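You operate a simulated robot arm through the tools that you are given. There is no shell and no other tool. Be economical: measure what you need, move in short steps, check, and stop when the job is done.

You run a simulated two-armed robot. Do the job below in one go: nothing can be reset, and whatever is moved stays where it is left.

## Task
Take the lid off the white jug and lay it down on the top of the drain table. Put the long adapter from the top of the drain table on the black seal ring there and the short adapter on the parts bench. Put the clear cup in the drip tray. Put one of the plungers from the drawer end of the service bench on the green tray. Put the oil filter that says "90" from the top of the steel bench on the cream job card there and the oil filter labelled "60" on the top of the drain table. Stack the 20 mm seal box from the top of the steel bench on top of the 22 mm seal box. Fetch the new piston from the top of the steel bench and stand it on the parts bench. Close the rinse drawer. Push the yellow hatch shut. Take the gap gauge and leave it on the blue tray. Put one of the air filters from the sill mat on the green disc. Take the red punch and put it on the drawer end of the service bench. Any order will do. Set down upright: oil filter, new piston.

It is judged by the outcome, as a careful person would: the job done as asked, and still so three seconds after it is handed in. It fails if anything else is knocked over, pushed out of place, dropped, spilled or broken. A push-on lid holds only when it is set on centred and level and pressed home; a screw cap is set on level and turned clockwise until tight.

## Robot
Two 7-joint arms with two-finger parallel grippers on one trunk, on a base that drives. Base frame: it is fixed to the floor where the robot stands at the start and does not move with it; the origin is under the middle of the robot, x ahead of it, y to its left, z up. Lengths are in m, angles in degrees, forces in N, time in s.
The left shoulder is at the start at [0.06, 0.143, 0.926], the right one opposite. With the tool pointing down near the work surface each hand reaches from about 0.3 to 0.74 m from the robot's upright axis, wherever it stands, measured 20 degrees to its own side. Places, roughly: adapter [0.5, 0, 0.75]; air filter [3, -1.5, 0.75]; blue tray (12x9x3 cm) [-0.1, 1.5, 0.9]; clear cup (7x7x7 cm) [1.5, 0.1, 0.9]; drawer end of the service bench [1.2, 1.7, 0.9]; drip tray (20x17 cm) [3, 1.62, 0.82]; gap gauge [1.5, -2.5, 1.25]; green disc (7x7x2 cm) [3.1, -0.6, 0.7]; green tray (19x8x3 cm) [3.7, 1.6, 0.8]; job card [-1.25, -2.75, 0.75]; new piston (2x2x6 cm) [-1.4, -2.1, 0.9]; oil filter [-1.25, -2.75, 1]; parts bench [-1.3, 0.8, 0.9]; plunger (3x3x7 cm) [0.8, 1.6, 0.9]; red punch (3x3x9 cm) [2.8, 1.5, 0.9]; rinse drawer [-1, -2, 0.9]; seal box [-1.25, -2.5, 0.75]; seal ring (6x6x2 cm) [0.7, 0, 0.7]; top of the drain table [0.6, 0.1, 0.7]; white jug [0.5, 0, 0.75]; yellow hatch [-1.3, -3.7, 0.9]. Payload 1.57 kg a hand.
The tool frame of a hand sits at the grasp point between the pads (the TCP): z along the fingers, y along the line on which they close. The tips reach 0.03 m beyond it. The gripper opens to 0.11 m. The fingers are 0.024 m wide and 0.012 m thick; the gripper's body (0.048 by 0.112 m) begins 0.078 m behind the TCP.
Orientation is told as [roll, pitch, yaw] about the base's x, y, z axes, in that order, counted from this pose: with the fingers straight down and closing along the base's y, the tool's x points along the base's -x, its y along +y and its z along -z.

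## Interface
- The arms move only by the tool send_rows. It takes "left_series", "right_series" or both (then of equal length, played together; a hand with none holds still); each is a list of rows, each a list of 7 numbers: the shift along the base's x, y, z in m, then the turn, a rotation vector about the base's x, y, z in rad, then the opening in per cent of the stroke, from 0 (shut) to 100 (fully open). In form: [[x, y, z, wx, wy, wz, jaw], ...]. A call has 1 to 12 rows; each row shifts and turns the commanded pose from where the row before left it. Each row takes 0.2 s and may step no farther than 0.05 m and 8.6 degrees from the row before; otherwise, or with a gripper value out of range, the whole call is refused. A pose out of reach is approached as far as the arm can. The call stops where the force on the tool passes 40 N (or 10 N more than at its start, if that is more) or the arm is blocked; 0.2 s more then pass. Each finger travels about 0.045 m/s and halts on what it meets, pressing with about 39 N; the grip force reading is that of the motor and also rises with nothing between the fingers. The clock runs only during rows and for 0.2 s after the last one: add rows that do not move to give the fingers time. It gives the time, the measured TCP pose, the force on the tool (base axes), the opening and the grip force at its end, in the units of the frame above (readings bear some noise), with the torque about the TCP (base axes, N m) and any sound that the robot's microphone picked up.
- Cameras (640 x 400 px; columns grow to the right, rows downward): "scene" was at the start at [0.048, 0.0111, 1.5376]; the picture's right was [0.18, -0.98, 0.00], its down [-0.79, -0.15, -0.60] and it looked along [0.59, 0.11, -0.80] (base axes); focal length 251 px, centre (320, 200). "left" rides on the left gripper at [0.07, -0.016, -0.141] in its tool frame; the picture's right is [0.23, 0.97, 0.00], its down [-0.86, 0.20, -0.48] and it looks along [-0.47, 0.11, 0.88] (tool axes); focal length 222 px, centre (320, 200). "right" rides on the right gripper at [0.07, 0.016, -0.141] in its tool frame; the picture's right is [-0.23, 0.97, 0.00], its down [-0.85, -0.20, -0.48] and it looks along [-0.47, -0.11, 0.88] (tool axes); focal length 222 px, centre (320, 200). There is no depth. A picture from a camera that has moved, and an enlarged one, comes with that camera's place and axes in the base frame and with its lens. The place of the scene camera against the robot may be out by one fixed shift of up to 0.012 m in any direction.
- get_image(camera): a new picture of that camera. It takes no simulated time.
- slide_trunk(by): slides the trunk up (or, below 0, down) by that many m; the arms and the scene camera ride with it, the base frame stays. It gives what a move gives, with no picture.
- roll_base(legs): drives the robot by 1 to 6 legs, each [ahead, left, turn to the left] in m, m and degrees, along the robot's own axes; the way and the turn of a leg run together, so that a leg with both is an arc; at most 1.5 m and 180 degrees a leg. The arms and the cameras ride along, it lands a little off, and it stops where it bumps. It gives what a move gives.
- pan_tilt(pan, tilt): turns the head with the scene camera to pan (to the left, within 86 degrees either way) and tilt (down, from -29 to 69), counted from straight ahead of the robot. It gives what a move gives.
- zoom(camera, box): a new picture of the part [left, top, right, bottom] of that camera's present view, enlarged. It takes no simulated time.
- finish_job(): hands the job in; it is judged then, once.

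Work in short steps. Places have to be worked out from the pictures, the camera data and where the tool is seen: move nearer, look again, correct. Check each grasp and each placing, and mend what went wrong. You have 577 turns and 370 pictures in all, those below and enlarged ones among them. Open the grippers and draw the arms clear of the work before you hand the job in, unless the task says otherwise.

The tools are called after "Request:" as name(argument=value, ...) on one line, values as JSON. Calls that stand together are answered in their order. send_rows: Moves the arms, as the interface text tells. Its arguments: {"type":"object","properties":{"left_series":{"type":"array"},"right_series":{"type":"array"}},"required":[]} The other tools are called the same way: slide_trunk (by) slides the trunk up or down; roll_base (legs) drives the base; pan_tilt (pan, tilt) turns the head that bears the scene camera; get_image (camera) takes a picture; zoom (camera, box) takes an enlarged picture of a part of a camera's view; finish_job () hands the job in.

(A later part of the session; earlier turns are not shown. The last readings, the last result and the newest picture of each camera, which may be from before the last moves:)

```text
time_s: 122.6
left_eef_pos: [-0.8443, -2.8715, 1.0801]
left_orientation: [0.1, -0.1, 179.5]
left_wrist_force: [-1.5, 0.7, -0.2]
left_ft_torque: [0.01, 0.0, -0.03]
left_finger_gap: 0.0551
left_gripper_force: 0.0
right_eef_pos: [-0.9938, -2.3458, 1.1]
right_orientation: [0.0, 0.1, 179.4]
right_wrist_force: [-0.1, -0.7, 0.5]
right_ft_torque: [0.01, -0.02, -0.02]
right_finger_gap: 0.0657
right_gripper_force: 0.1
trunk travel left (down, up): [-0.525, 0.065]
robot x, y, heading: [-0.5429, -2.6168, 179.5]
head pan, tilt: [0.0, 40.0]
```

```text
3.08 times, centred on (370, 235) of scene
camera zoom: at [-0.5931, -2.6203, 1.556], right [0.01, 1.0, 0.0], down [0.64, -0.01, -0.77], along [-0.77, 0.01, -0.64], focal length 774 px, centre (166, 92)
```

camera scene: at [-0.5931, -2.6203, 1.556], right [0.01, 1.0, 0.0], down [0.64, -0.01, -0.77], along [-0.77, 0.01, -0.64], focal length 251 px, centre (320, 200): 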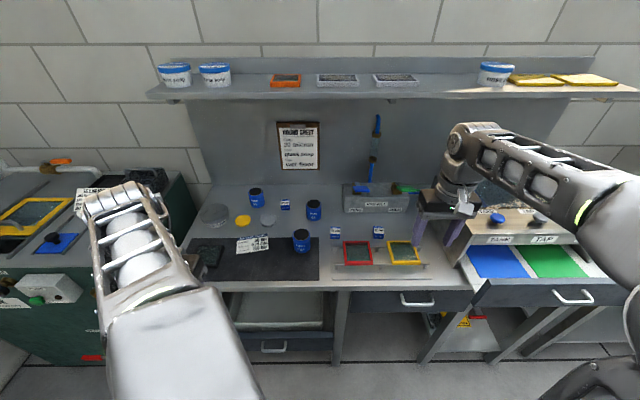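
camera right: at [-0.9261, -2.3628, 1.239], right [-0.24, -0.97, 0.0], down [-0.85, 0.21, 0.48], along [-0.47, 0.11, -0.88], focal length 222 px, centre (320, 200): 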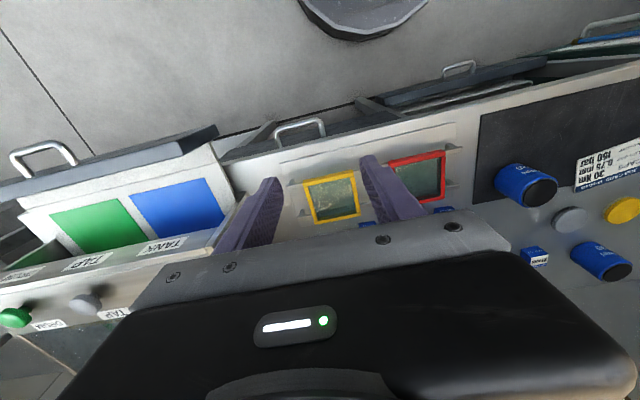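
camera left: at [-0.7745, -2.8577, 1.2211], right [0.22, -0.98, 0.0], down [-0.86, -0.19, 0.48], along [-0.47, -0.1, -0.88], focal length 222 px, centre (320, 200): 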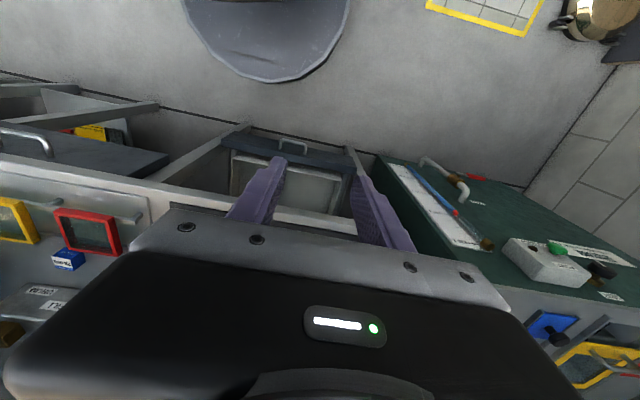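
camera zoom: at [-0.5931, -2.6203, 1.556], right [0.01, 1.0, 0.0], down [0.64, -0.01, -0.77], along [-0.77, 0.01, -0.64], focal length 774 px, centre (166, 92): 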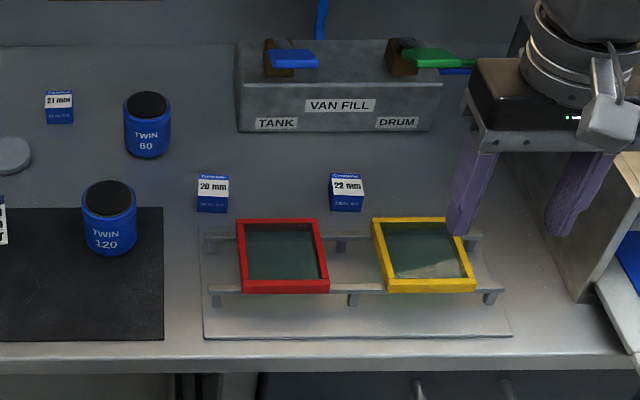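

Bench top at z ≈ 0.86; card near (−1.17, −2.85), 90 near (−1.38, −2.87), 60 near (−1.30, −2.63), 20 mm box (−1.21, −2.56), 22 mm box (−1.21, −2.40). I raise the trunk and drive 0.12 closer.

Request:
slide_trunk(by=0.06)

Request:
roll_base(legs=[[0.12, 0, 0]])

Request:
get_image(camera="right")

Request:
get_image(camera="left")

```text
time_s: 123.6
left_eef_pos: [-0.8436, -2.8722, 1.1413]
left_orientation: [0.0, 0.0, 179.4]
left_wrist_force: [0.2, 0.0, 0.0]
left_ft_torque: [0.02, -0.05, 0.0]
left_finger_gap: 0.055
left_gripper_force: 0.2
right_eef_pos: [-0.9947, -2.3453, 1.1602]
right_orientation: [0.0, -0.1, 179.4]
right_wrist_force: [0.0, 0.0, -0.5]
right_ft_torque: [0.0, 0.02, 0.03]
right_finger_gap: 0.0661
right_gripper_force: 0.0
trunk travel left (down, up): [-0.585, 0.005]
robot x, y, heading: [-0.5404, -2.6198, 179.2]
head pan, tilt: [0.0, 40.0]
```

```text
time_s: 124.8
left_eef_pos: [-0.9635, -2.8723, 1.1403]
left_orientation: [0.0, 0.0, 179.4]
left_wrist_force: [-0.8, 0.5, 0.1]
left_ft_torque: [-0.03, -0.05, 0.01]
left_finger_gap: 0.0549
left_gripper_force: 0.1
right_eef_pos: [-1.1145, -2.3439, 1.1599]
right_orientation: [-0.1, 0.0, 179.4]
right_wrist_force: [0.3, -0.7, 0.2]
right_ft_torque: [-0.02, -0.03, 0.01]
right_finger_gap: 0.0659
right_gripper_force: 0.0
trunk travel left (down, up): [-0.585, 0.005]
robot x, y, heading: [-0.6641, -2.6189, 179.4]
head pan, tilt: [0.0, 40.0]
```

```text
283 pictures are left
camera right: at [-1.0455, -2.3615, 1.2988], right [-0.24, -0.97, 0.0], down [-0.85, 0.21, 0.48], along [-0.46, 0.11, -0.88], focal length 222 px, centre (320, 200)
```

right: 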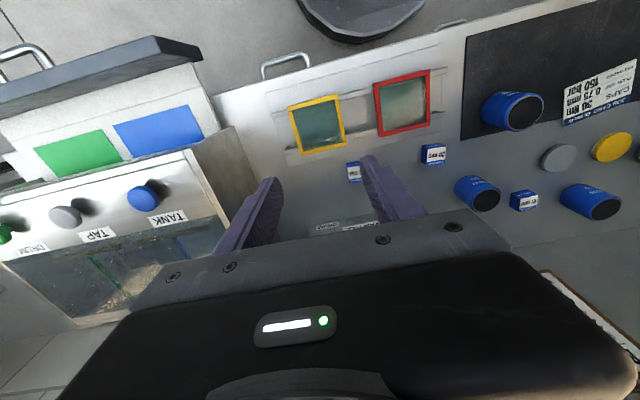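

```text
282 pictures are left
camera left: at [-0.8939, -2.8564, 1.281], right [0.22, -0.98, 0.0], down [-0.86, -0.19, 0.48], along [-0.47, -0.1, -0.88], focal length 222 px, centre (320, 200)
```

left: 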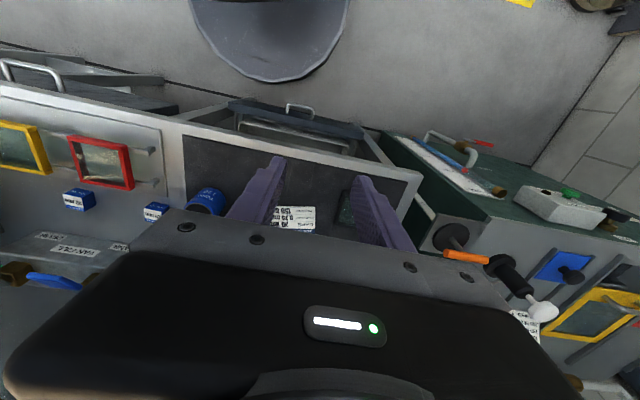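

Zooming the right wrist view on the two boxes.

Request:
zoom(camera="right", box=[330, 130, 460, 200])

```text
4.92 times, centred on (395, 165) of right
camera zoom: at [-1.0455, -2.3615, 1.2988], right [-0.24, -0.97, 0.0], down [-0.85, 0.21, 0.48], along [-0.46, 0.11, -0.88], focal length 1094 px, centre (-49, 372)
```

zoom: 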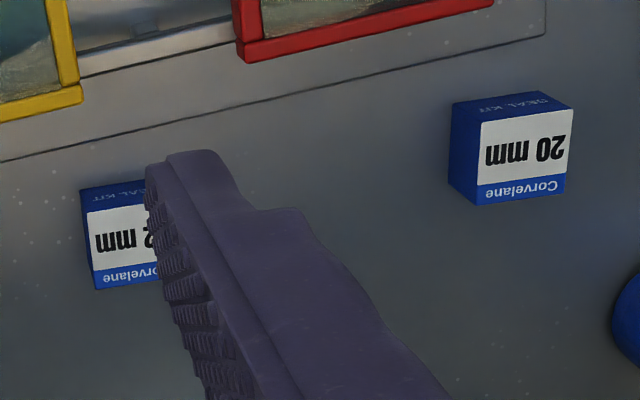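

20 mm box top at about (−1.220, −2.540), 22 mm at (−1.220, −2.393). I move over the 20 mm box.

Request:
send_rows(right_series=[[-0.01, -0.048, 0, 0, 0, 0, 70], [-0.01, -0.048, 0, 0, 0, 0, 70], [-0.02, -0.045, 0, 0, 0, 0, 70], [-0.03, -0.035, 0, 0, 0, 0, 70], [-0.036, -0.02, 0, 0, 0, 0, 70], [0, 0, -0.045, 0, 0, 0, 70], [0, 0, -0.045, 0, 0, 0, 70], [0, 0, -0.045, 0, 0, 0, 70], [0, 0, -0.03, 0, 0, 0, 70], [0, 0, 0, 0, 0, 0, 70]])

Request:
get_image(camera="right")

```text
time_s: 127.0
left_eef_pos: [-0.9614, -2.8718, 1.1407]
left_orientation: [0.0, -0.1, 179.4]
left_wrist_force: [0.3, 0.0, 0.3]
left_ft_torque: [0.0, 0.01, -0.04]
left_finger_gap: 0.0551
left_gripper_force: 0.1
right_eef_pos: [-1.1696, -2.503, 0.9953]
right_orientation: [-0.1, -0.1, 179.5]
right_wrist_force: [-0.2, -0.2, 0.0]
right_ft_torque: [0.02, -0.01, 0.0]
right_finger_gap: 0.077
right_gripper_force: 0.1
right hand out of reach, approached as far as the arm can: row 4, 5
trunk travel left (down, up): [-0.585, 0.005]
robot x, y, heading: [-0.6629, -2.6189, 179.5]
head pan, tilt: [0.0, 40.0]
```

```text
280 pictures are left
camera right: at [-1.0998, -2.52, 1.1339], right [-0.24, -0.97, 0.0], down [-0.85, 0.21, 0.48], along [-0.47, 0.11, -0.88], focal length 222 px, centre (320, 200)
```

right: 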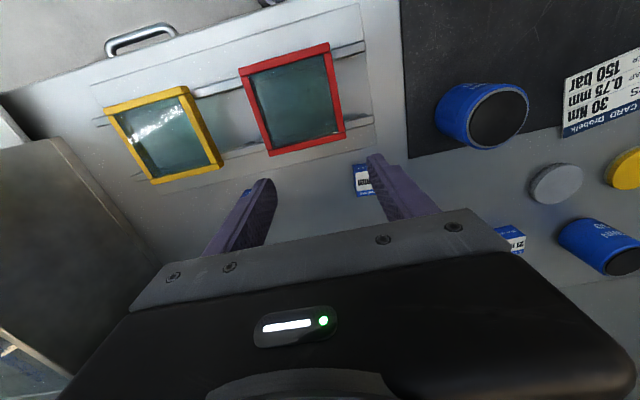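

At lower height there is more reach; box now reads (−1.211, −2.543). I move over it and check.

Request:
send_rows(right_series=[[-0.015, -0.02, 0, 0, 0, 0, 70], [-0.027, -0.02, 0, 0, 0, 0, 70], [0, 0, -0.03, 0, 0, 0, 70], [0, 0, 0, 0, 0, 0, 70]])

Request:
zoom(camera="right", box=[220, 110, 420, 235])

```text
time_s: 128.0
left_eef_pos: [-0.9618, -2.8714, 1.1408]
left_orientation: [0.0, 0.0, 179.4]
left_wrist_force: [-0.3, -0.6, 0.2]
left_ft_torque: [-0.01, 0.01, 0.03]
left_finger_gap: 0.0548
left_gripper_force: 0.0
right_eef_pos: [-1.2107, -2.5436, 0.9666]
right_orientation: [0.1, -0.1, 179.4]
right_wrist_force: [-0.1, -0.3, 0.3]
right_ft_torque: [0.01, 0.0, 0.02]
right_finger_gap: 0.077
right_gripper_force: 0.1
trunk travel left (down, up): [-0.585, 0.005]
robot x, y, heading: [-0.6615, -2.6205, 179.5]
head pan, tilt: [0.0, 40.0]
```

```text
3.20 times, centred on (320, 172) of right
camera zoom: at [-1.1414, -2.5601, 1.1048], right [-0.24, -0.97, 0.0], down [-0.85, 0.21, 0.48], along [-0.47, 0.11, -0.88], focal length 711 px, centre (320, 288)
```

zoom: 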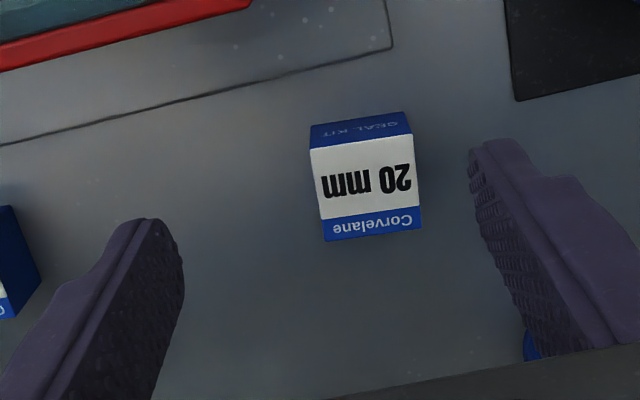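

Box centre refined to (−1.219, −2.555). I correct, descend and close.

Request:
send_rows(right_series=[[-0.009, -0.0115, 0, 0, 0, 0, 70], [0, 0, -0.03, 0, 0, 0, 70], [0, 0, -0.02, 0, 0, 0, 70], [0, 0, -0.011, 0, 0, 0, 70], [0, 0, 0, 0, 0, 0, 40], [0, 0, 0, 0, 0, 0, 15], [0, 0, 0, 0, 0, 0, 15], [0, 0, 0, 0, 0, 0, 15]])

Request:
zoom(camera="right", box=[220, 110, 420, 235])

```text
time_s: 129.8
left_eef_pos: [-0.9623, -2.8716, 1.1415]
left_orientation: [0.0, -0.1, 179.4]
left_wrist_force: [-0.2, -0.9, -0.3]
left_ft_torque: [-0.01, -0.01, 0.01]
left_finger_gap: 0.0548
left_gripper_force: 0.1
right_eef_pos: [-1.221, -2.5537, 0.9053]
right_orientation: [0.0, -0.1, 179.5]
right_wrist_force: [0.0, -0.3, 0.2]
right_ft_torque: [0.03, 0.03, 0.01]
right_finger_gap: 0.0164
right_gripper_force: 0.1
trunk travel left (down, up): [-0.585, 0.005]
robot x, y, heading: [-0.6612, -2.6167, 179.4]
head pan, tilt: [0.0, 40.0]
```

```text
3.20 times, centred on (320, 172) of right
camera zoom: at [-1.1508, -2.571, 1.044], right [-0.24, -0.97, 0.0], down [-0.85, 0.21, 0.48], along [-0.47, 0.11, -0.88], focal length 711 px, centre (320, 288)
```

zoom: 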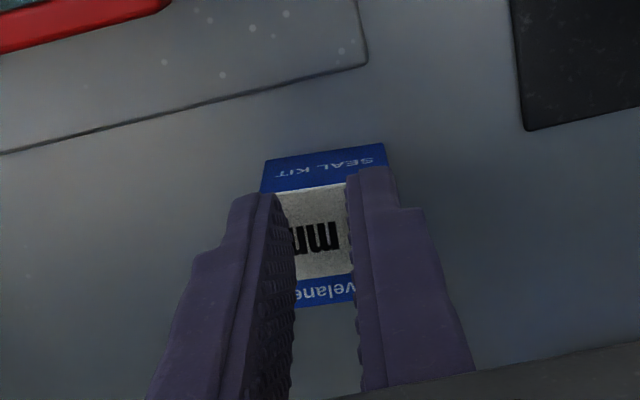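

The fingers closed above the box: its top is at about z 0.85 (bench ≈ 0.815) and centre x ≈ −1.238. I open, correct and go lower with care.

Request:
send_rows(right_series=[[0, 0, 0.02, 0, 0, 0, 40], [-0.017, 0, 0, 0, 0, 0, 70], [0, 0, 0, 0, 0, 0, 70], [0, 0, 0, 0, 0, 0, 70], [0, 0, -0.02, 0, 0, 0, 70], [0, 0, -0.025, 0, 0, 0, 70], [0, 0, 0, 0, 0, 0, 70]])

Request:
zoom(camera="right", box=[220, 110, 420, 235])

```text
time_s: 131.4
left_eef_pos: [-0.9614, -2.8714, 1.1419]
left_orientation: [0.0, -0.1, 179.4]
left_wrist_force: [-0.3, -0.1, 0.4]
left_ft_torque: [0.0, 0.0, 0.01]
left_finger_gap: 0.0551
left_gripper_force: 0.0
right_eef_pos: [-1.2376, -2.5539, 0.8792]
right_orientation: [0.0, 0.0, 179.4]
right_wrist_force: [-0.5, -0.8, 0.1]
right_ft_torque: [-0.01, 0.0, -0.04]
right_finger_gap: 0.0767
right_gripper_force: 0.0
trunk travel left (down, up): [-0.585, 0.005]
robot x, y, heading: [-0.6596, -2.6167, 179.6]
head pan, tilt: [0.0, 40.0]
```

```text
3.20 times, centred on (320, 172) of right
camera zoom: at [-1.168, -2.5715, 1.0196], right [-0.24, -0.97, 0.0], down [-0.85, 0.21, 0.48], along [-0.47, 0.11, -0.88], focal length 711 px, centre (320, 288)
```

zoom: 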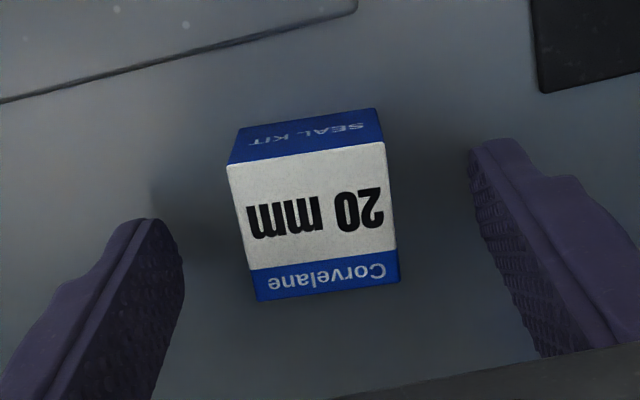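

Now the box top reads ≈ 0.87 and centre x ≈ −1.228; the tips already reach beside it. Small correction and close.

Request:
send_rows(right_series=[[0.008, 0, -0.003, 0, 0, 0, 70], [0, 0, 0, 0, 0, 0, 50], [0, 0, 0, 0, 0, 0, 20], [0, 0, 0, 0, 0, 0, 15], [0, 0, 0, 0, 0, 0, 15], [0, 0, 0, 0, 0, 0, 15]])

Request:
zoom(camera="right", box=[220, 110, 420, 235])

```text
time_s: 132.8
left_eef_pos: [-0.9629, -2.8713, 1.1417]
left_orientation: [0.0, -0.1, 179.3]
left_wrist_force: [0.2, 0.5, -0.9]
left_ft_torque: [0.01, -0.04, -0.03]
left_finger_gap: 0.0549
left_gripper_force: 0.1
right_eef_pos: [-1.2291, -2.5541, 0.8778]
right_orientation: [0.0, -0.1, 179.4]
right_wrist_force: [0.2, 0.4, 0.7]
right_ft_torque: [-0.01, 0.0, 0.02]
right_finger_gap: 0.0346
right_gripper_force: 35.2
trunk travel left (down, up): [-0.585, 0.005]
robot x, y, heading: [-0.6617, -2.6194, 179.3]
head pan, tilt: [0.0, 40.0]
```

```text
3.20 times, centred on (320, 172) of right
camera zoom: at [-1.1597, -2.5714, 1.0166], right [-0.24, -0.97, 0.0], down [-0.85, 0.21, 0.48], along [-0.47, 0.11, -0.88], focal length 711 px, centre (320, 288)
```

zoom: 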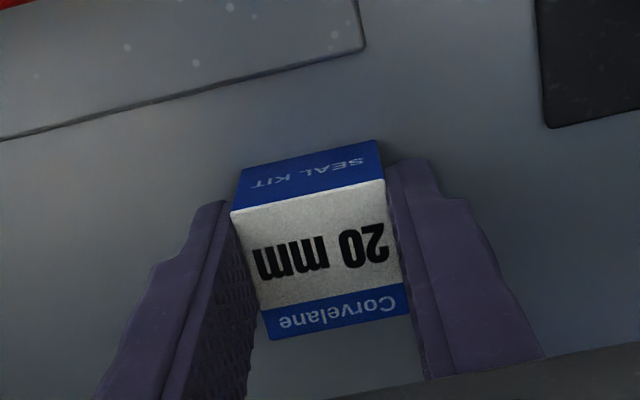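

Gripped (34.6 mm). I lift and carry it toward the 22 mm box, stopping short to look.

Request:
send_rows(right_series=[[0, 0, 0.03, 0, 0, 0, 15], [0, 0, 0.04, 0, 0, 0, 15], [0, 0.04, 0, 0, 0, 0, 15], [0, 0.04, 0, 0, 0, 0, 15], [0, 0.04, 0, 0, 0, 0, 15], [0, 0, 0, 0, 0, 0, 15]])

Request:
get_image(camera="right")

Request:
zoom(camera="right", box=[200, 110, 400, 235])

```text
time_s: 134.2
left_eef_pos: [-0.9616, -2.8714, 1.1409]
left_orientation: [0.0, 0.0, 179.4]
left_wrist_force: [0.3, 0.8, 0.1]
left_ft_torque: [0.0, 0.01, -0.01]
left_finger_gap: 0.055
left_gripper_force: 0.1
right_eef_pos: [-1.2298, -2.4342, 0.9453]
right_orientation: [0.0, -0.2, 179.4]
right_wrist_force: [0.0, 0.6, -0.2]
right_ft_torque: [-0.01, 0.02, 0.0]
right_finger_gap: 0.0346
right_gripper_force: 38.7
trunk travel left (down, up): [-0.585, 0.005]
robot x, y, heading: [-0.6635, -2.6167, 179.5]
head pan, tilt: [0.0, 40.0]
```

```text
275 pictures are left
camera right: at [-1.1596, -2.4515, 1.0851], right [-0.24, -0.97, 0.0], down [-0.85, 0.21, 0.48], along [-0.47, 0.11, -0.88], focal length 222 px, centre (320, 200)
```

right: 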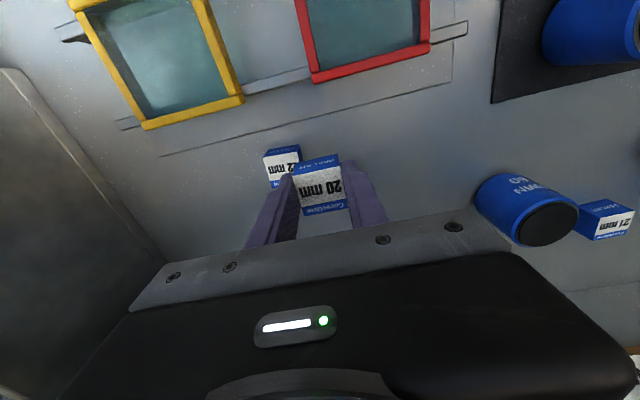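

```text
3.20 times, centred on (300, 172) of right
camera zoom: at [-1.1596, -2.4515, 1.0851], right [-0.24, -0.97, 0.0], down [-0.85, 0.21, 0.48], along [-0.47, 0.11, -0.88], focal length 711 px, centre (384, 288)
```

zoom: 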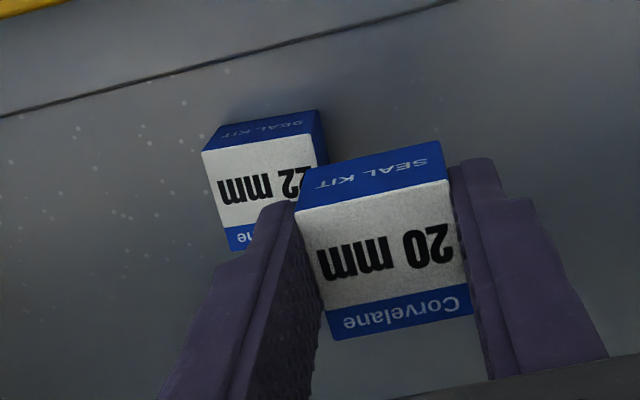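

The 22 mm box is 38 mm further in +y, same x. I shift, lower until contact at about TCP 0.912.

Request:
send_rows(right_series=[[0, 0.02, 0, 0, 0, 0, 15], [0, 0.018, 0, 0, 0, 0, 15], [0, 0, -0.02, 0, 0, 0, 15], [0, 0, -0.004, 0, 0, 0, 15], [0, 0, 0, 0, 0, 0, 15]])

Request:
zoom(camera="right", box=[220, 110, 420, 235])

Request:
zoom(camera="scene", box=[320, 200, 460, 300])

```text
time_s: 135.4
left_eef_pos: [-0.9621, -2.8727, 1.1414]
left_orientation: [0.0, 0.0, 179.4]
left_wrist_force: [0.4, 0.0, 0.0]
left_ft_torque: [-0.01, 0.01, 0.01]
left_finger_gap: 0.0548
left_gripper_force: 0.1
right_eef_pos: [-1.2305, -2.3955, 0.9222]
right_orientation: [0.0, -0.1, 179.5]
right_wrist_force: [-0.5, 0.2, -1.0]
right_ft_torque: [0.02, -0.04, -0.03]
right_finger_gap: 0.0347
right_gripper_force: 39.3
trunk travel left (down, up): [-0.585, 0.005]
robot x, y, heading: [-0.6605, -2.6176, 179.3]
head pan, tilt: [0.0, 40.0]
```

```text
3.20 times, centred on (320, 172) of right
camera zoom: at [-1.1601, -2.4128, 1.0614], right [-0.24, -0.97, 0.0], down [-0.85, 0.21, 0.48], along [-0.47, 0.11, -0.88], focal length 711 px, centre (320, 288)
```

zoom: 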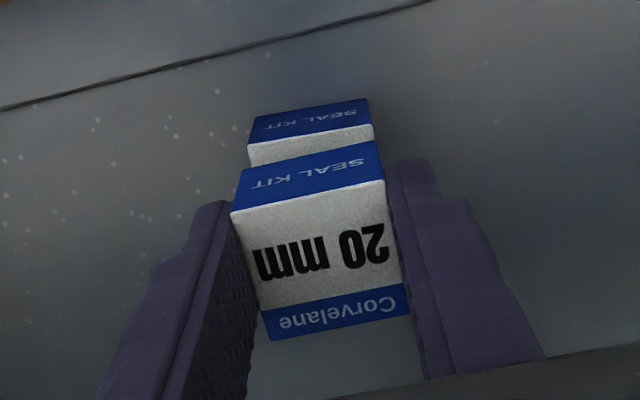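

```text
4.00 times, centred on (390, 250) of scene
camera zoom: at [-0.7109, -2.6191, 1.6161], right [0.01, 1.0, 0.0], down [0.64, -0.01, -0.77], along [-0.77, 0.01, -0.64], focal length 1006 px, centre (40, 0)
```

zoom: 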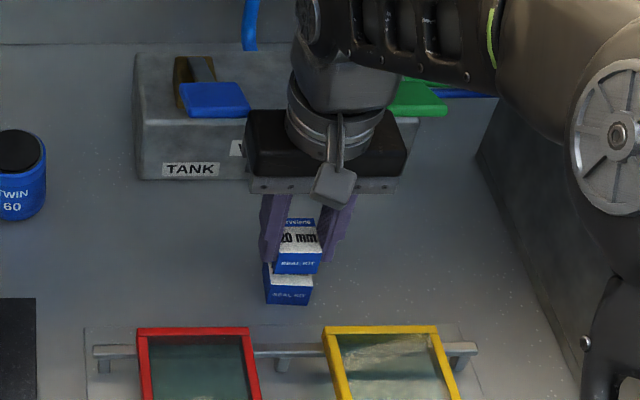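

Alignment is good within 2–3 mm. I lower until contact.

Request:
send_rows(right_series=[[0, -0.002, -0.004, 0, 0, 0, 15], [0, 0, -0.003, 0, 0, 0, 15], [0, 0, -0.003, 0, 0, 0, 15], [0, 0, -0.002, 0, 0, 0, 15], [0, 0, 0, 0, 0, 0, 15]])

```text
time_s: 136.6
left_eef_pos: [-0.9616, -2.871, 1.1414]
left_orientation: [0.1, 0.0, 179.4]
left_wrist_force: [1.0, 0.6, 0.4]
left_ft_torque: [-0.01, 0.02, -0.01]
left_finger_gap: 0.0553
left_gripper_force: 0.1
right_eef_pos: [-1.2299, -2.3976, 0.9109]
right_orientation: [-0.1, -0.1, 179.4]
right_wrist_force: [-0.5, -0.4, -0.8]
right_ft_torque: [0.0, 0.04, -0.01]
right_finger_gap: 0.0345
right_gripper_force: 39.0
trunk travel left (down, up): [-0.585, 0.005]
robot x, y, heading: [-0.6632, -2.6161, 179.4]
head pan, tilt: [0.0, 40.0]
```

No contact yet at 0.911; continuing down in 2 mm steps.

Request:
send_rows(right_series=[[0, 0, -0.002, 0, 0, 0, 15], [0, 0, -0.002, 0, 0, 0, 15], [0, 0, -0.002, 0, 0, 0, 15], [0, 0, 0, 0, 0, 0, 15]])

Request:
zoom(camera="right", box=[220, 110, 420, 235])

```text
time_s: 137.6
left_eef_pos: [-0.9611, -2.8707, 1.141]
left_orientation: [0.0, -0.1, 179.4]
left_wrist_force: [-0.1, 0.4, 0.4]
left_ft_torque: [-0.03, 0.0, -0.02]
left_finger_gap: 0.0551
left_gripper_force: 0.0
right_eef_pos: [-1.2307, -2.3987, 0.9061]
right_orientation: [-0.1, -0.3, 179.4]
right_wrist_force: [1.3, 0.2, 17.6]
right_ft_torque: [0.11, -0.06, -0.01]
right_finger_gap: 0.0349
right_gripper_force: 39.4
trunk travel left (down, up): [-0.585, 0.005]
robot x, y, heading: [-0.662, -2.6179, 179.5]
head pan, tilt: [0.0, 40.0]
```

```text
3.20 times, centred on (320, 172) of right
camera zoom: at [-1.1594, -2.4157, 1.0459], right [-0.24, -0.97, 0.0], down [-0.85, 0.21, 0.48], along [-0.47, 0.11, -0.88], focal length 711 px, centre (320, 288)
```

zoom: 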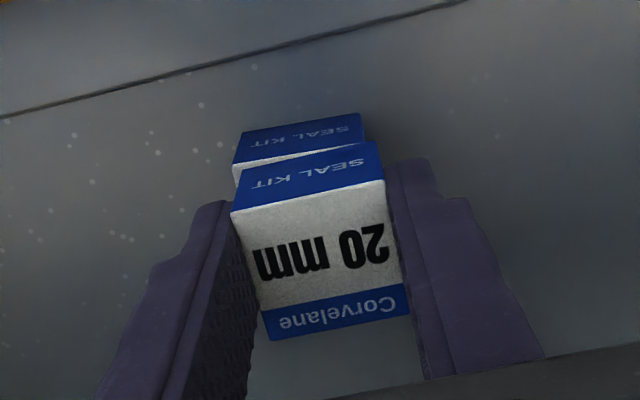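

Contact (17 N), offset ≈ 3 mm, stable. I release and lift away.

Request:
send_rows(right_series=[[0, 0.002, 0.001, 0, 0, 0, 15], [0, 0, 0, 0, 0, 0, 40], [0, 0, 0, 0, 0, 0, 70], [0, 0, 0, 0, 0, 0, 70], [0, 0, 0.03, 0, 0, 0, 70], [0, 0, 0.04, 0, 0, 0, 70], [0.02, 0, 0.04, 0, 0, 0, 70], [0.04, 0, 0.02, 0, 0, 0, 70]])

Request:
zoom(camera="right", box=[220, 80, 420, 235])

Request:
get_image(camera="scene")

```text
time_s: 139.4
left_eef_pos: [-0.9602, -2.8721, 1.1413]
left_orientation: [0.0, -0.1, 179.4]
left_wrist_force: [0.1, 0.1, -1.1]
left_ft_torque: [-0.01, 0.0, -0.05]
left_finger_gap: 0.0551
left_gripper_force: 0.2
right_eef_pos: [-1.1677, -2.3955, 1.0359]
right_orientation: [0.0, -0.1, 179.4]
right_wrist_force: [-0.2, -0.4, -0.6]
right_ft_torque: [-0.03, 0.01, -0.01]
right_finger_gap: 0.077
right_gripper_force: 0.0
trunk travel left (down, up): [-0.585, 0.005]
robot x, y, heading: [-0.6629, -2.6177, 179.6]
head pan, tilt: [0.0, 40.0]
```

```text
2.58 times, centred on (320, 158) of right
camera zoom: at [-1.0981, -2.4125, 1.1754], right [-0.24, -0.97, 0.0], down [-0.85, 0.21, 0.48], along [-0.47, 0.11, -0.88], focal length 573 px, centre (320, 310)
```

zoom: 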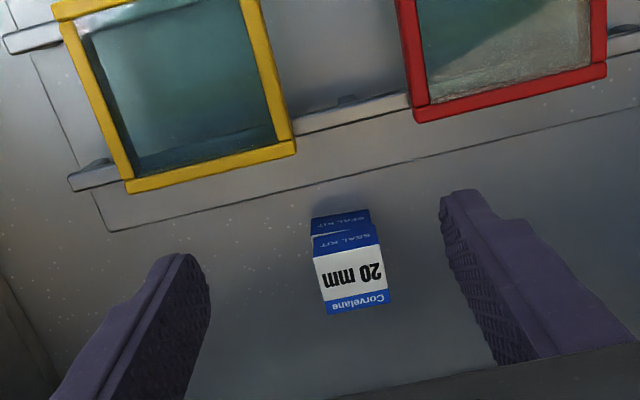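

```text
269 pictures are left
camera scene: at [-0.7091, -2.6189, 1.6161], right [0.01, 1.0, 0.0], down [0.64, -0.01, -0.77], along [-0.77, 0.01, -0.64], focal length 251 px, centre (320, 200)
```

scene: 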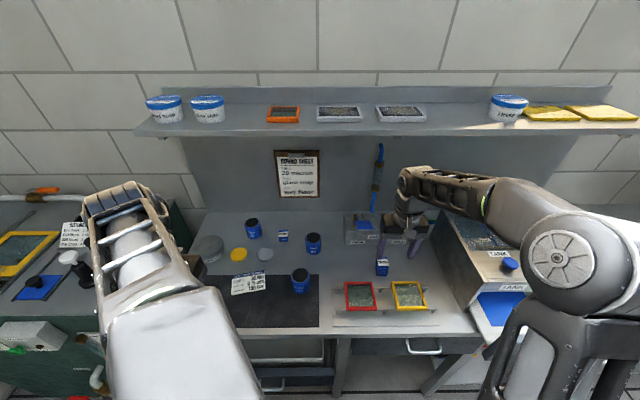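

The stack stands. Now filter 90 with the left hand: I drive 0.05 ahead and tilt the left hand 30° forward for reach.

Request:
roll_base(legs=[[0.05, 0, 0]])

Request:
send_rows(left_series=[[-0.03, 0, 0, 0, 0.131, 0, 100], [-0.04, 0, -0.02, 0, 0.131, 0, 100], [-0.04, 0, -0.02, 0, 0.131, 0, 100], [-0.04, 0, -0.02, 0, 0.131, 0, 100], [-0.04, 0, -0.02, 0, 0, 0, 100], [-0.04, 0, -0.02, 0, 0, 0, 100], [0, 0, 0, 0, 0, 0, 100]])

Request:
get_image(camera="left")

```text
time_s: 140.3
left_eef_pos: [-1.0135, -2.8708, 1.1392]
left_orientation: [0.0, 0.0, 179.4]
left_wrist_force: [-0.8, 0.2, 0.9]
left_ft_torque: [-0.01, -0.06, -0.02]
left_finger_gap: 0.055
left_gripper_force: 0.1
right_eef_pos: [-1.221, -2.3953, 1.034]
right_orientation: [0.0, 0.1, 179.3]
right_wrist_force: [-0.8, 0.3, -0.6]
right_ft_torque: [0.02, -0.02, 0.01]
right_finger_gap: 0.0774
right_gripper_force: 0.1
trunk travel left (down, up): [-0.585, 0.005]
robot x, y, heading: [-0.71, -2.6168, 179.2]
head pan, tilt: [0.0, 40.0]
```

```text
time_s: 141.9
left_eef_pos: [-1.243, -2.8696, 1.04]
left_orientation: [0.3, -30.2, 179.3]
left_wrist_force: [-0.3, 0.3, 1.1]
left_ft_torque: [-0.01, -0.02, 0.0]
left_finger_gap: 0.1103
left_gripper_force: 0.0
right_eef_pos: [-1.2187, -2.3951, 1.036]
right_orientation: [0.0, -0.1, 179.4]
right_wrist_force: [-0.2, -0.1, -0.6]
right_ft_torque: [-0.01, 0.04, -0.01]
right_finger_gap: 0.0769
right_gripper_force: 0.1
trunk travel left (down, up): [-0.585, 0.005]
robot x, y, heading: [-0.7134, -2.6162, 179.5]
head pan, tilt: [0.0, 40.0]
```

```text
268 pictures are left
camera left: at [-1.1119, -2.855, 1.1265], right [0.19, -0.98, -0.11], down [-0.5, -0.19, 0.84], along [-0.85, -0.1, -0.52], focal length 222 px, centre (320, 200)
```

left: 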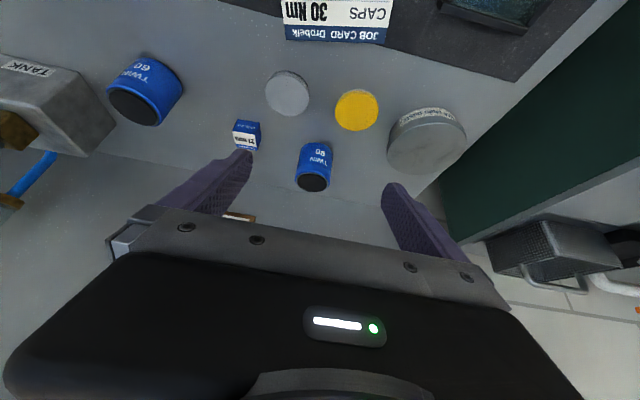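

Filter 90 is at about (−1.4055, −2.873), top z ≈ 0.915. I go over it, then straight down.

Request:
send_rows(left_series=[[-0.04, -0.001, -0.01, 0, 0, 0, 100], [-0.04, -0.001, -0.01, 0, 0, 0, 100], [-0.04, -0.001, -0.01, 0, 0, 0, 100], [-0.0425, 0, 0, 0, 0, 0, 100], [0, 0, -0.03, 0, 0, 0, 100], [0, 0, 0, 0, 0, 0, 100]])

Request:
get_image(camera="left")

```text
time_s: 143.3
left_eef_pos: [-1.3471, -2.8684, 0.9855]
left_orientation: [0.4, -30.1, 179.3]
left_wrist_force: [0.4, 0.6, 0.7]
left_ft_torque: [-0.02, -0.04, 0.0]
left_finger_gap: 0.1101
left_gripper_force: 0.1
left hand out of reach, approached as far as the arm can: row 3, 4, 5
right_eef_pos: [-1.2183, -2.3948, 1.0353]
right_orientation: [0.0, -0.1, 179.4]
right_wrist_force: [-0.4, 0.0, 0.1]
right_ft_torque: [0.03, 0.01, 0.01]
right_finger_gap: 0.0771
right_gripper_force: 0.0
trunk travel left (down, up): [-0.585, 0.005]
robot x, y, heading: [-0.7081, -2.6173, 179.4]
head pan, tilt: [0.0, 40.0]
```

```text
267 pictures are left
camera left: at [-1.2157, -2.8537, 1.0713], right [0.19, -0.98, -0.11], down [-0.5, -0.19, 0.84], along [-0.84, -0.1, -0.52], focal length 222 px, centre (320, 200)
```

left: 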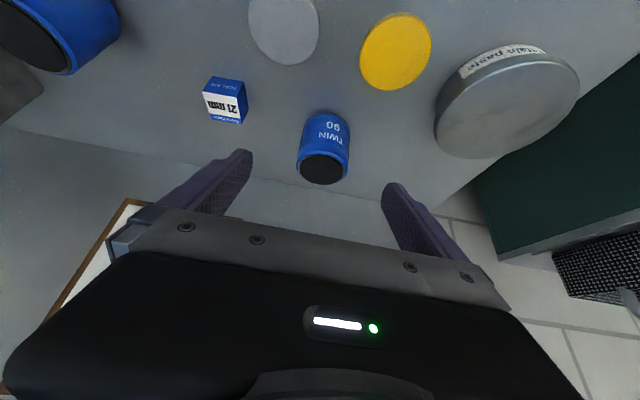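

Reach-limited at x −1.347; I tilt the hand another 20° and advance while lowering.

Request:
send_rows(left_series=[[0, 0, 0.005, 0, 0.116, 0, 100], [0, 0, 0.005, 0, 0.116, 0, 100], [0, 0, 0, 0, 0.116, 0, 100], [-0.02, -0.002, -0.005, 0, 0, 0, 100], [-0.02, -0.002, -0.005, 0, 0, 0, 100], [0, 0, 0, 0, 0, 0, 100]])

Request:
get_image(camera="left")

```text
time_s: 144.7
left_eef_pos: [-1.3846, -2.8716, 0.9848]
left_orientation: [0.7, -50.1, 179.2]
left_wrist_force: [0.1, 0.0, -0.4]
left_ft_torque: [0.0, 0.02, -0.05]
left_finger_gap: 0.1102
left_gripper_force: 0.1
right_eef_pos: [-1.2187, -2.397, 1.0364]
right_orientation: [-0.2, -0.1, 179.4]
right_wrist_force: [-0.2, -0.7, 0.3]
right_ft_torque: [0.06, -0.03, 0.0]
right_finger_gap: 0.0772
right_gripper_force: 0.2
trunk travel left (down, up): [-0.585, 0.005]
robot x, y, heading: [-0.7128, -2.6143, 179.3]
head pan, tilt: [0.0, 40.0]
```

```text
266 pictures are left
camera left: at [-1.2321, -2.8565, 1.0214], right [0.14, -0.98, -0.17], down [-0.18, -0.19, 0.96], along [-0.97, -0.1, -0.2], focal length 222 px, centre (320, 200)
```

left: 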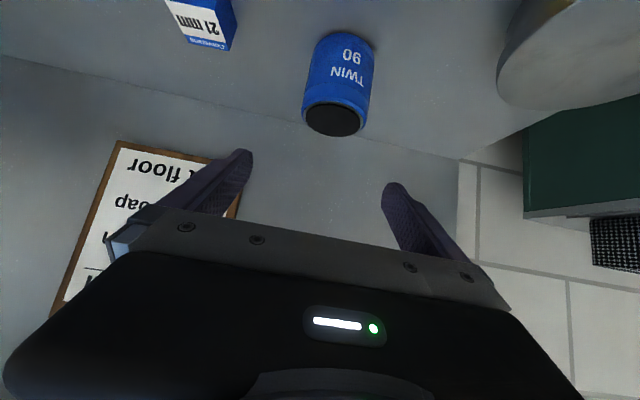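

Filter is lined up between the fingers. I descend onto it (to TCP z 0.888) and close.

Request:
send_rows(left_series=[[0, -0.001, -0.03, 0, 0, 0, 100], [-0.005, -0.001, -0.03, 0, 0, 0, 100], [-0.013, 0, -0.025, 0, 0, 0, 100], [0, 0, -0.012, 0, 0, 0, 100], [0, 0, 0, 0, 0, 0, 100]])

Request:
get_image(camera="left")

```text
time_s: 145.9
left_eef_pos: [-1.3783, -2.8682, 0.9755]
left_orientation: [0.8, -50.1, 179.0]
left_wrist_force: [0.1, -0.1, -1.3]
left_ft_torque: [-0.01, 0.03, 0.02]
left_finger_gap: 0.11
left_gripper_force: 0.1
left hand out of reach, approached as far as the arm can: row 1, 2, 3, 4
right_eef_pos: [-1.2195, -2.3955, 1.0352]
right_orientation: [0.0, 0.0, 179.4]
right_wrist_force: [-0.3, 0.2, -0.9]
right_ft_torque: [0.01, -0.01, 0.02]
right_finger_gap: 0.077
right_gripper_force: 0.1
trunk travel left (down, up): [-0.585, 0.005]
robot x, y, heading: [-0.7105, -2.6156, 179.6]
head pan, tilt: [0.0, 40.0]
```

```text
265 pictures are left
camera left: at [-1.2251, -2.8522, 1.0121], right [0.14, -0.98, -0.17], down [-0.18, -0.19, 0.96], along [-0.97, -0.1, -0.21], focal length 222 px, centre (320, 200)
```

left: 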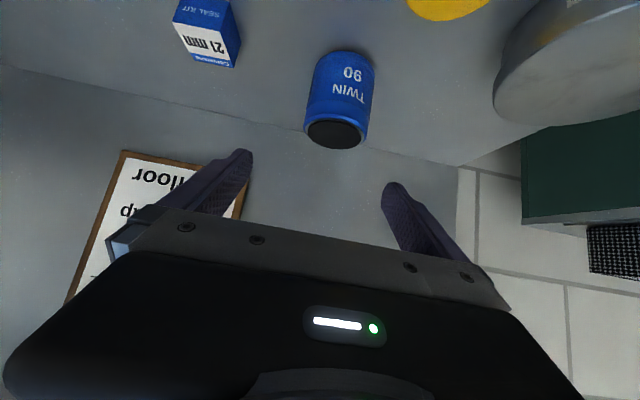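

Downward reach is limited, but lowering the trunk carries the whole arm down. First I move the right hand back and up.

Request:
send_rows(right_series=[[0.03, 0, 0.02, 0, 0, 0, 70], [0.045, 0, 0.02, 0, 0, 0, 70], [0.045, 0, 0.02, 0, 0, 0, 70], [0.04, 0, 0, 0, 0, 0, 70]])

Request:
slide_trunk(by=-0.04)

Request:
get_image(camera="left")

```text
time_s: 146.9
left_eef_pos: [-1.3771, -2.8659, 0.9765]
left_orientation: [0.8, -50.1, 179.0]
left_wrist_force: [0.1, 0.0, 0.3]
left_ft_torque: [0.02, -0.01, 0.03]
left_finger_gap: 0.1098
left_gripper_force: 0.1
right_eef_pos: [-1.058, -2.3937, 1.096]
right_orientation: [-0.2, -0.1, 179.5]
right_wrist_force: [0.5, 0.8, -0.6]
right_ft_torque: [0.0, -0.02, -0.01]
right_finger_gap: 0.0773
right_gripper_force: 0.1
trunk travel left (down, up): [-0.585, 0.005]
robot x, y, heading: [-0.7076, -2.6188, 179.5]
head pan, tilt: [0.0, 40.0]
```

```text
time_s: 147.8
left_eef_pos: [-1.3782, -2.8667, 0.936]
left_orientation: [0.8, -50.0, 179.0]
left_wrist_force: [1.1, 0.2, 0.1]
left_ft_torque: [0.0, 0.01, -0.04]
left_finger_gap: 0.1101
left_gripper_force: 0.0
right_eef_pos: [-1.0582, -2.3946, 1.0563]
right_orientation: [0.0, 0.0, 179.4]
right_wrist_force: [0.9, -0.9, 0.1]
right_ft_torque: [0.03, -0.01, -0.01]
right_finger_gap: 0.0771
right_gripper_force: 0.0
trunk travel left (down, up): [-0.545, 0.045]
robot x, y, heading: [-0.7112, -2.6198, 179.4]
head pan, tilt: [0.0, 40.0]
```

```text
264 pictures are left
camera left: at [-1.2249, -2.8521, 0.9724], right [0.14, -0.98, -0.17], down [-0.18, -0.19, 0.96], along [-0.97, -0.1, -0.21], focal length 222 px, centre (320, 200)
```

left: 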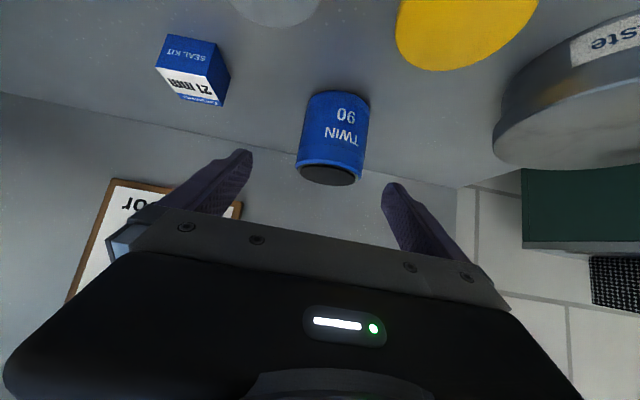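

Shift 8 mm sideways, then lower the trunk 45 mm more.

Request:
send_rows(left_series=[[0, -0.008, 0, 0, 0, 0, 100], [0, 0, 0, 0, 0, 0, 100]])

Request:
slide_trunk(by=-0.045)

Request:
get_image(camera="left")

Request:
zoom(camera="scene", box=[160, 180, 340, 320])

```text
time_s: 148.4
left_eef_pos: [-1.3779, -2.8742, 0.9368]
left_orientation: [0.9, -50.0, 179.0]
left_wrist_force: [-0.3, -0.3, -0.2]
left_ft_torque: [0.03, -0.01, 0.02]
left_finger_gap: 0.11
left_gripper_force: 0.0
right_eef_pos: [-1.0596, -2.3938, 1.0541]
right_orientation: [0.0, -0.1, 179.5]
right_wrist_force: [-0.3, -0.1, 0.6]
right_ft_torque: [0.04, -0.02, -0.01]
right_finger_gap: 0.0769
right_gripper_force: 0.0
trunk travel left (down, up): [-0.545, 0.045]
robot x, y, heading: [-0.7043, -2.617, 179.3]
head pan, tilt: [0.0, 40.0]
```

```text
time_s: 149.2
left_eef_pos: [-1.3776, -2.8748, 0.8917]
left_orientation: [0.9, -50.2, 179.0]
left_wrist_force: [0.1, -0.2, -0.6]
left_ft_torque: [-0.02, 0.03, -0.02]
left_finger_gap: 0.1098
left_gripper_force: 0.0
right_eef_pos: [-1.0606, -2.3942, 1.0089]
right_orientation: [0.0, -0.2, 179.4]
right_wrist_force: [-0.4, -1.2, 1.0]
right_ft_torque: [0.0, 0.02, -0.02]
right_finger_gap: 0.0769
right_gripper_force: 0.2
trunk travel left (down, up): [-0.5, 0.09]
robot x, y, heading: [-0.7075, -2.6153, 179.4]
head pan, tilt: [0.0, 40.0]
```

```text
263 pictures are left
camera left: at [-1.2242, -2.8591, 0.9279], right [0.14, -0.98, -0.16], down [-0.18, -0.19, 0.96], along [-0.97, -0.11, -0.2], focal length 222 px, centre (320, 200)
```

left: 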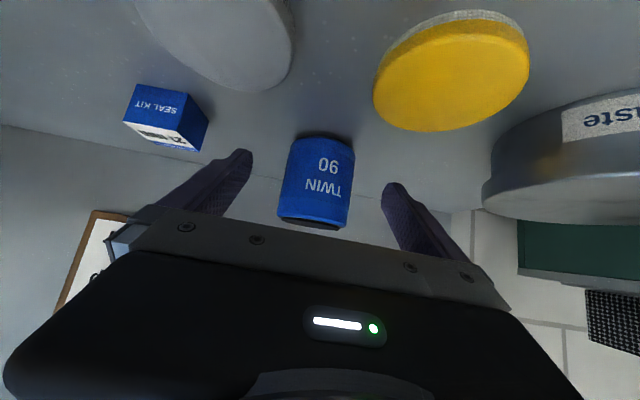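

```text
2.86 times, centred on (250, 250) of scene
camera zoom: at [-0.7605, -2.6186, 1.5311], right [0.01, 1.0, 0.0], down [0.64, -0.01, -0.77], along [-0.77, 0.01, -0.64], focal length 718 px, centre (520, 57)
```

zoom: 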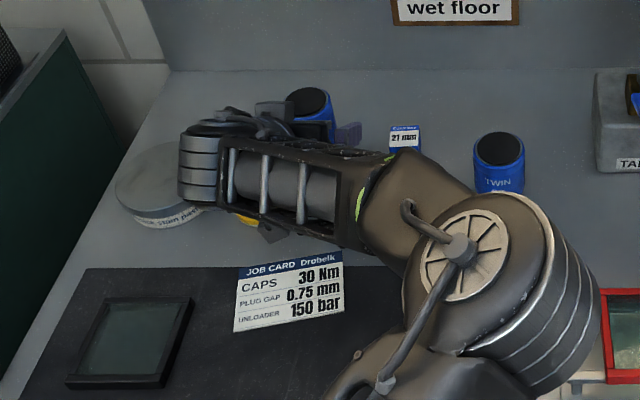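

The filter is between the fingers. I advance 2.2 cm and close.

Request:
send_rows(left_series=[[-0.011, 0, 0, 0, 0, 0, 100], [-0.011, 0, 0, 0, 0, 0, 100], [0, 0, 0, 0, 0, 0, 100]])

Request:
get_image(camera="left")

Request:
get_image(camera="right")

```text
time_s: 150.0
left_eef_pos: [-1.3766, -2.8736, 0.8914]
left_orientation: [0.9, -50.1, 179.0]
left_wrist_force: [-0.7, 0.6, -0.2]
left_ft_torque: [0.0, 0.06, 0.0]
left_finger_gap: 0.1101
left_gripper_force: 0.0
left hand out of reach, approached as far as the arm can: row 1, 2
right_eef_pos: [-1.0606, -2.3937, 1.0093]
right_orientation: [-0.1, -0.1, 179.5]
right_wrist_force: [0.2, 1.3, 0.2]
right_ft_torque: [-0.02, 0.0, 0.03]
right_finger_gap: 0.0771
right_gripper_force: 0.1
trunk travel left (down, up): [-0.5, 0.09]
robot x, y, heading: [-0.7118, -2.6163, 179.5]
head pan, tilt: [0.0, 40.0]
```

```text
261 pictures are left
camera left: at [-1.2243, -2.8591, 0.9278], right [0.14, -0.98, -0.16], down [-0.18, -0.19, 0.96], along [-0.97, -0.11, -0.21], focal length 222 px, centre (320, 200)
```

left: 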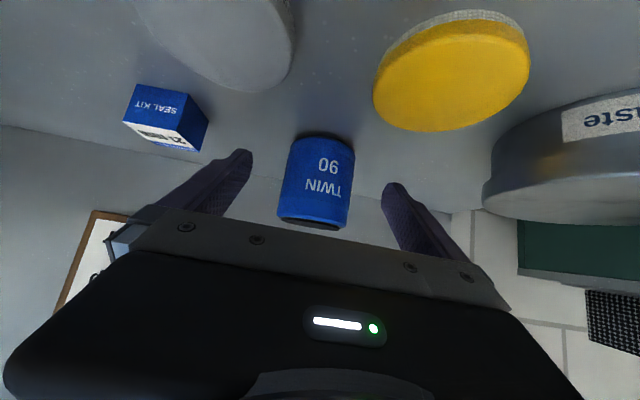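

```text
260 pictures are left
camera right: at [-0.9901, -2.4118, 1.1487], right [-0.24, -0.97, 0.0], down [-0.85, 0.21, 0.48], along [-0.47, 0.11, -0.88], focal length 222 px, centre (320, 200)
```

right: 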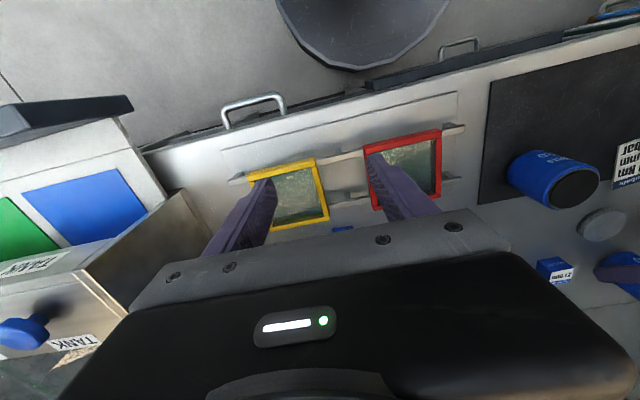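

The arm is at its limit, so I roll the base ahead 2.2 cm instead, then close.

Request:
roll_base(legs=[[0.022, 0, 0]])

Request:
send_rows(left_series=[[0, 0, 0, 0, 0, 0, 70], [0, 0, 0, 0, 0, 0, 45], [0, 0, 0, 0, 0, 0, 35], [0, 0, 0, 0, 0, 0, 35], [0, 0, 0, 0, 0, 0, 35]])

Request:
get_image(camera="left")

```text
time_s: 150.8
left_eef_pos: [-1.3998, -2.8753, 0.8915]
left_orientation: [0.8, -50.0, 179.0]
left_wrist_force: [-0.6, 0.5, -0.5]
left_ft_torque: [-0.02, 0.0, -0.01]
left_finger_gap: 0.1101
left_gripper_force: 0.0
right_eef_pos: [-1.0827, -2.3937, 1.0075]
right_orientation: [0.0, 0.0, 179.5]
right_wrist_force: [-1.2, -0.4, 0.5]
right_ft_torque: [-0.01, -0.03, -0.01]
right_finger_gap: 0.0772
right_gripper_force: 0.2
trunk travel left (down, up): [-0.5, 0.09]
robot x, y, heading: [-0.7323, -2.6189, 179.3]
head pan, tilt: [0.0, 40.0]
```

```text
time_s: 152.0
left_eef_pos: [-1.3996, -2.8738, 0.8914]
left_orientation: [0.9, -50.1, 179.0]
left_wrist_force: [-0.3, 0.1, 1.2]
left_ft_torque: [0.06, -0.04, -0.01]
left_finger_gap: 0.059
left_gripper_force: 30.0
right_eef_pos: [-1.0807, -2.394, 1.0105]
right_orientation: [0.0, -0.1, 179.4]
right_wrist_force: [0.3, 0.3, 0.7]
right_ft_torque: [-0.02, -0.05, 0.03]
right_finger_gap: 0.077
right_gripper_force: 0.0
trunk travel left (down, up): [-0.5, 0.09]
robot x, y, heading: [-0.7312, -2.6208, 179.5]
head pan, tilt: [0.0, 40.0]
```

```text
259 pictures are left
camera left: at [-1.246, -2.8588, 0.9278], right [0.14, -0.98, -0.16], down [-0.18, -0.19, 0.96], along [-0.97, -0.11, -0.21], focal length 222 px, centre (320, 200)
```

left: 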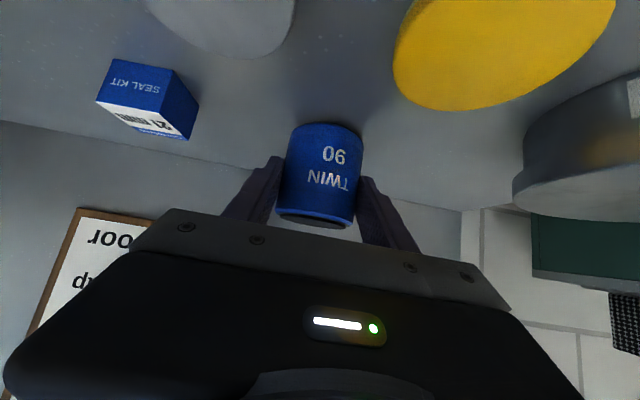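

Gripped (59 mm). I lift with the trunk and back the base 0.15 m away toward the card.

Request:
slide_trunk(by=0.08)

Request:
roll_base(legs=[[-0.12, 0, 0]])

Request:
get_image(camera="left")

Request:
zoom(camera="scene", box=[160, 180, 340, 320])

```text
time_s: 153.2
left_eef_pos: [-1.3992, -2.8759, 0.9721]
left_orientation: [1.0, -50.0, 179.0]
left_wrist_force: [-0.8, 0.3, -2.3]
left_ft_torque: [-0.04, 0.0, 0.0]
left_finger_gap: 0.0587
left_gripper_force: 39.1
right_eef_pos: [-1.0827, -2.3933, 1.0897]
right_orientation: [0.0, 0.0, 179.4]
right_wrist_force: [0.1, 0.3, -0.3]
right_ft_torque: [-0.03, -0.01, 0.0]
right_finger_gap: 0.0768
right_gripper_force: 0.0
trunk travel left (down, up): [-0.58, 0.01]
robot x, y, heading: [-0.7325, -2.6142, 179.7]
head pan, tilt: [0.0, 40.0]
```

```text
time_s: 154.4
left_eef_pos: [-1.2782, -2.8759, 0.9712]
left_orientation: [0.9, -50.1, 179.0]
left_wrist_force: [0.2, 0.5, -1.3]
left_ft_torque: [-0.03, 0.0, 0.0]
left_finger_gap: 0.0589
left_gripper_force: 38.4
right_eef_pos: [-0.9598, -2.397, 1.0904]
right_orientation: [0.0, -0.1, 179.4]
right_wrist_force: [0.8, -0.1, -1.0]
right_ft_torque: [0.0, 0.05, 0.04]
right_finger_gap: 0.0771
right_gripper_force: 0.1
trunk travel left (down, up): [-0.58, 0.01]
robot x, y, heading: [-0.615, -2.6176, 179.4]
head pan, tilt: [0.0, 40.0]
```

```text
258 pictures are left
camera left: at [-1.1243, -2.8602, 1.0084], right [0.14, -0.98, -0.16], down [-0.18, -0.19, 0.96], along [-0.97, -0.11, -0.2], focal length 222 px, centre (320, 200)
```

left: 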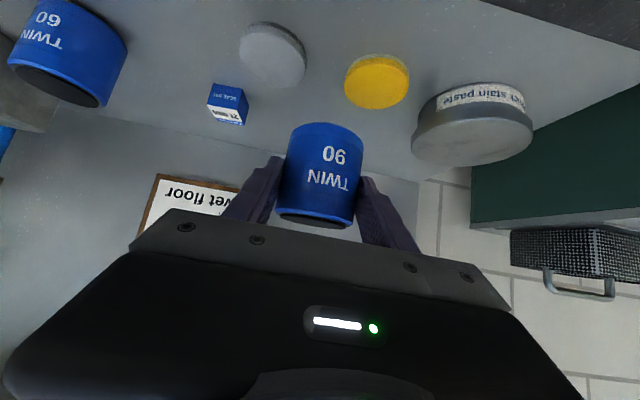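

```text
2.86 times, centred on (250, 250) of scene
camera zoom: at [-0.6599, -2.6197, 1.6112], right [0.01, 1.0, 0.0], down [0.64, -0.01, -0.77], along [-0.77, 0.01, -0.64], focal length 718 px, centre (520, 57)
```

zoom: 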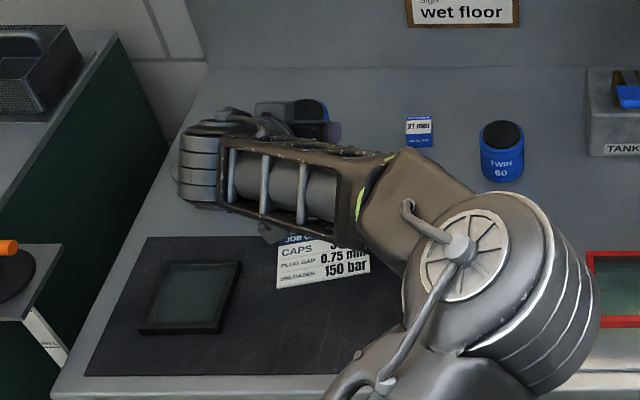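

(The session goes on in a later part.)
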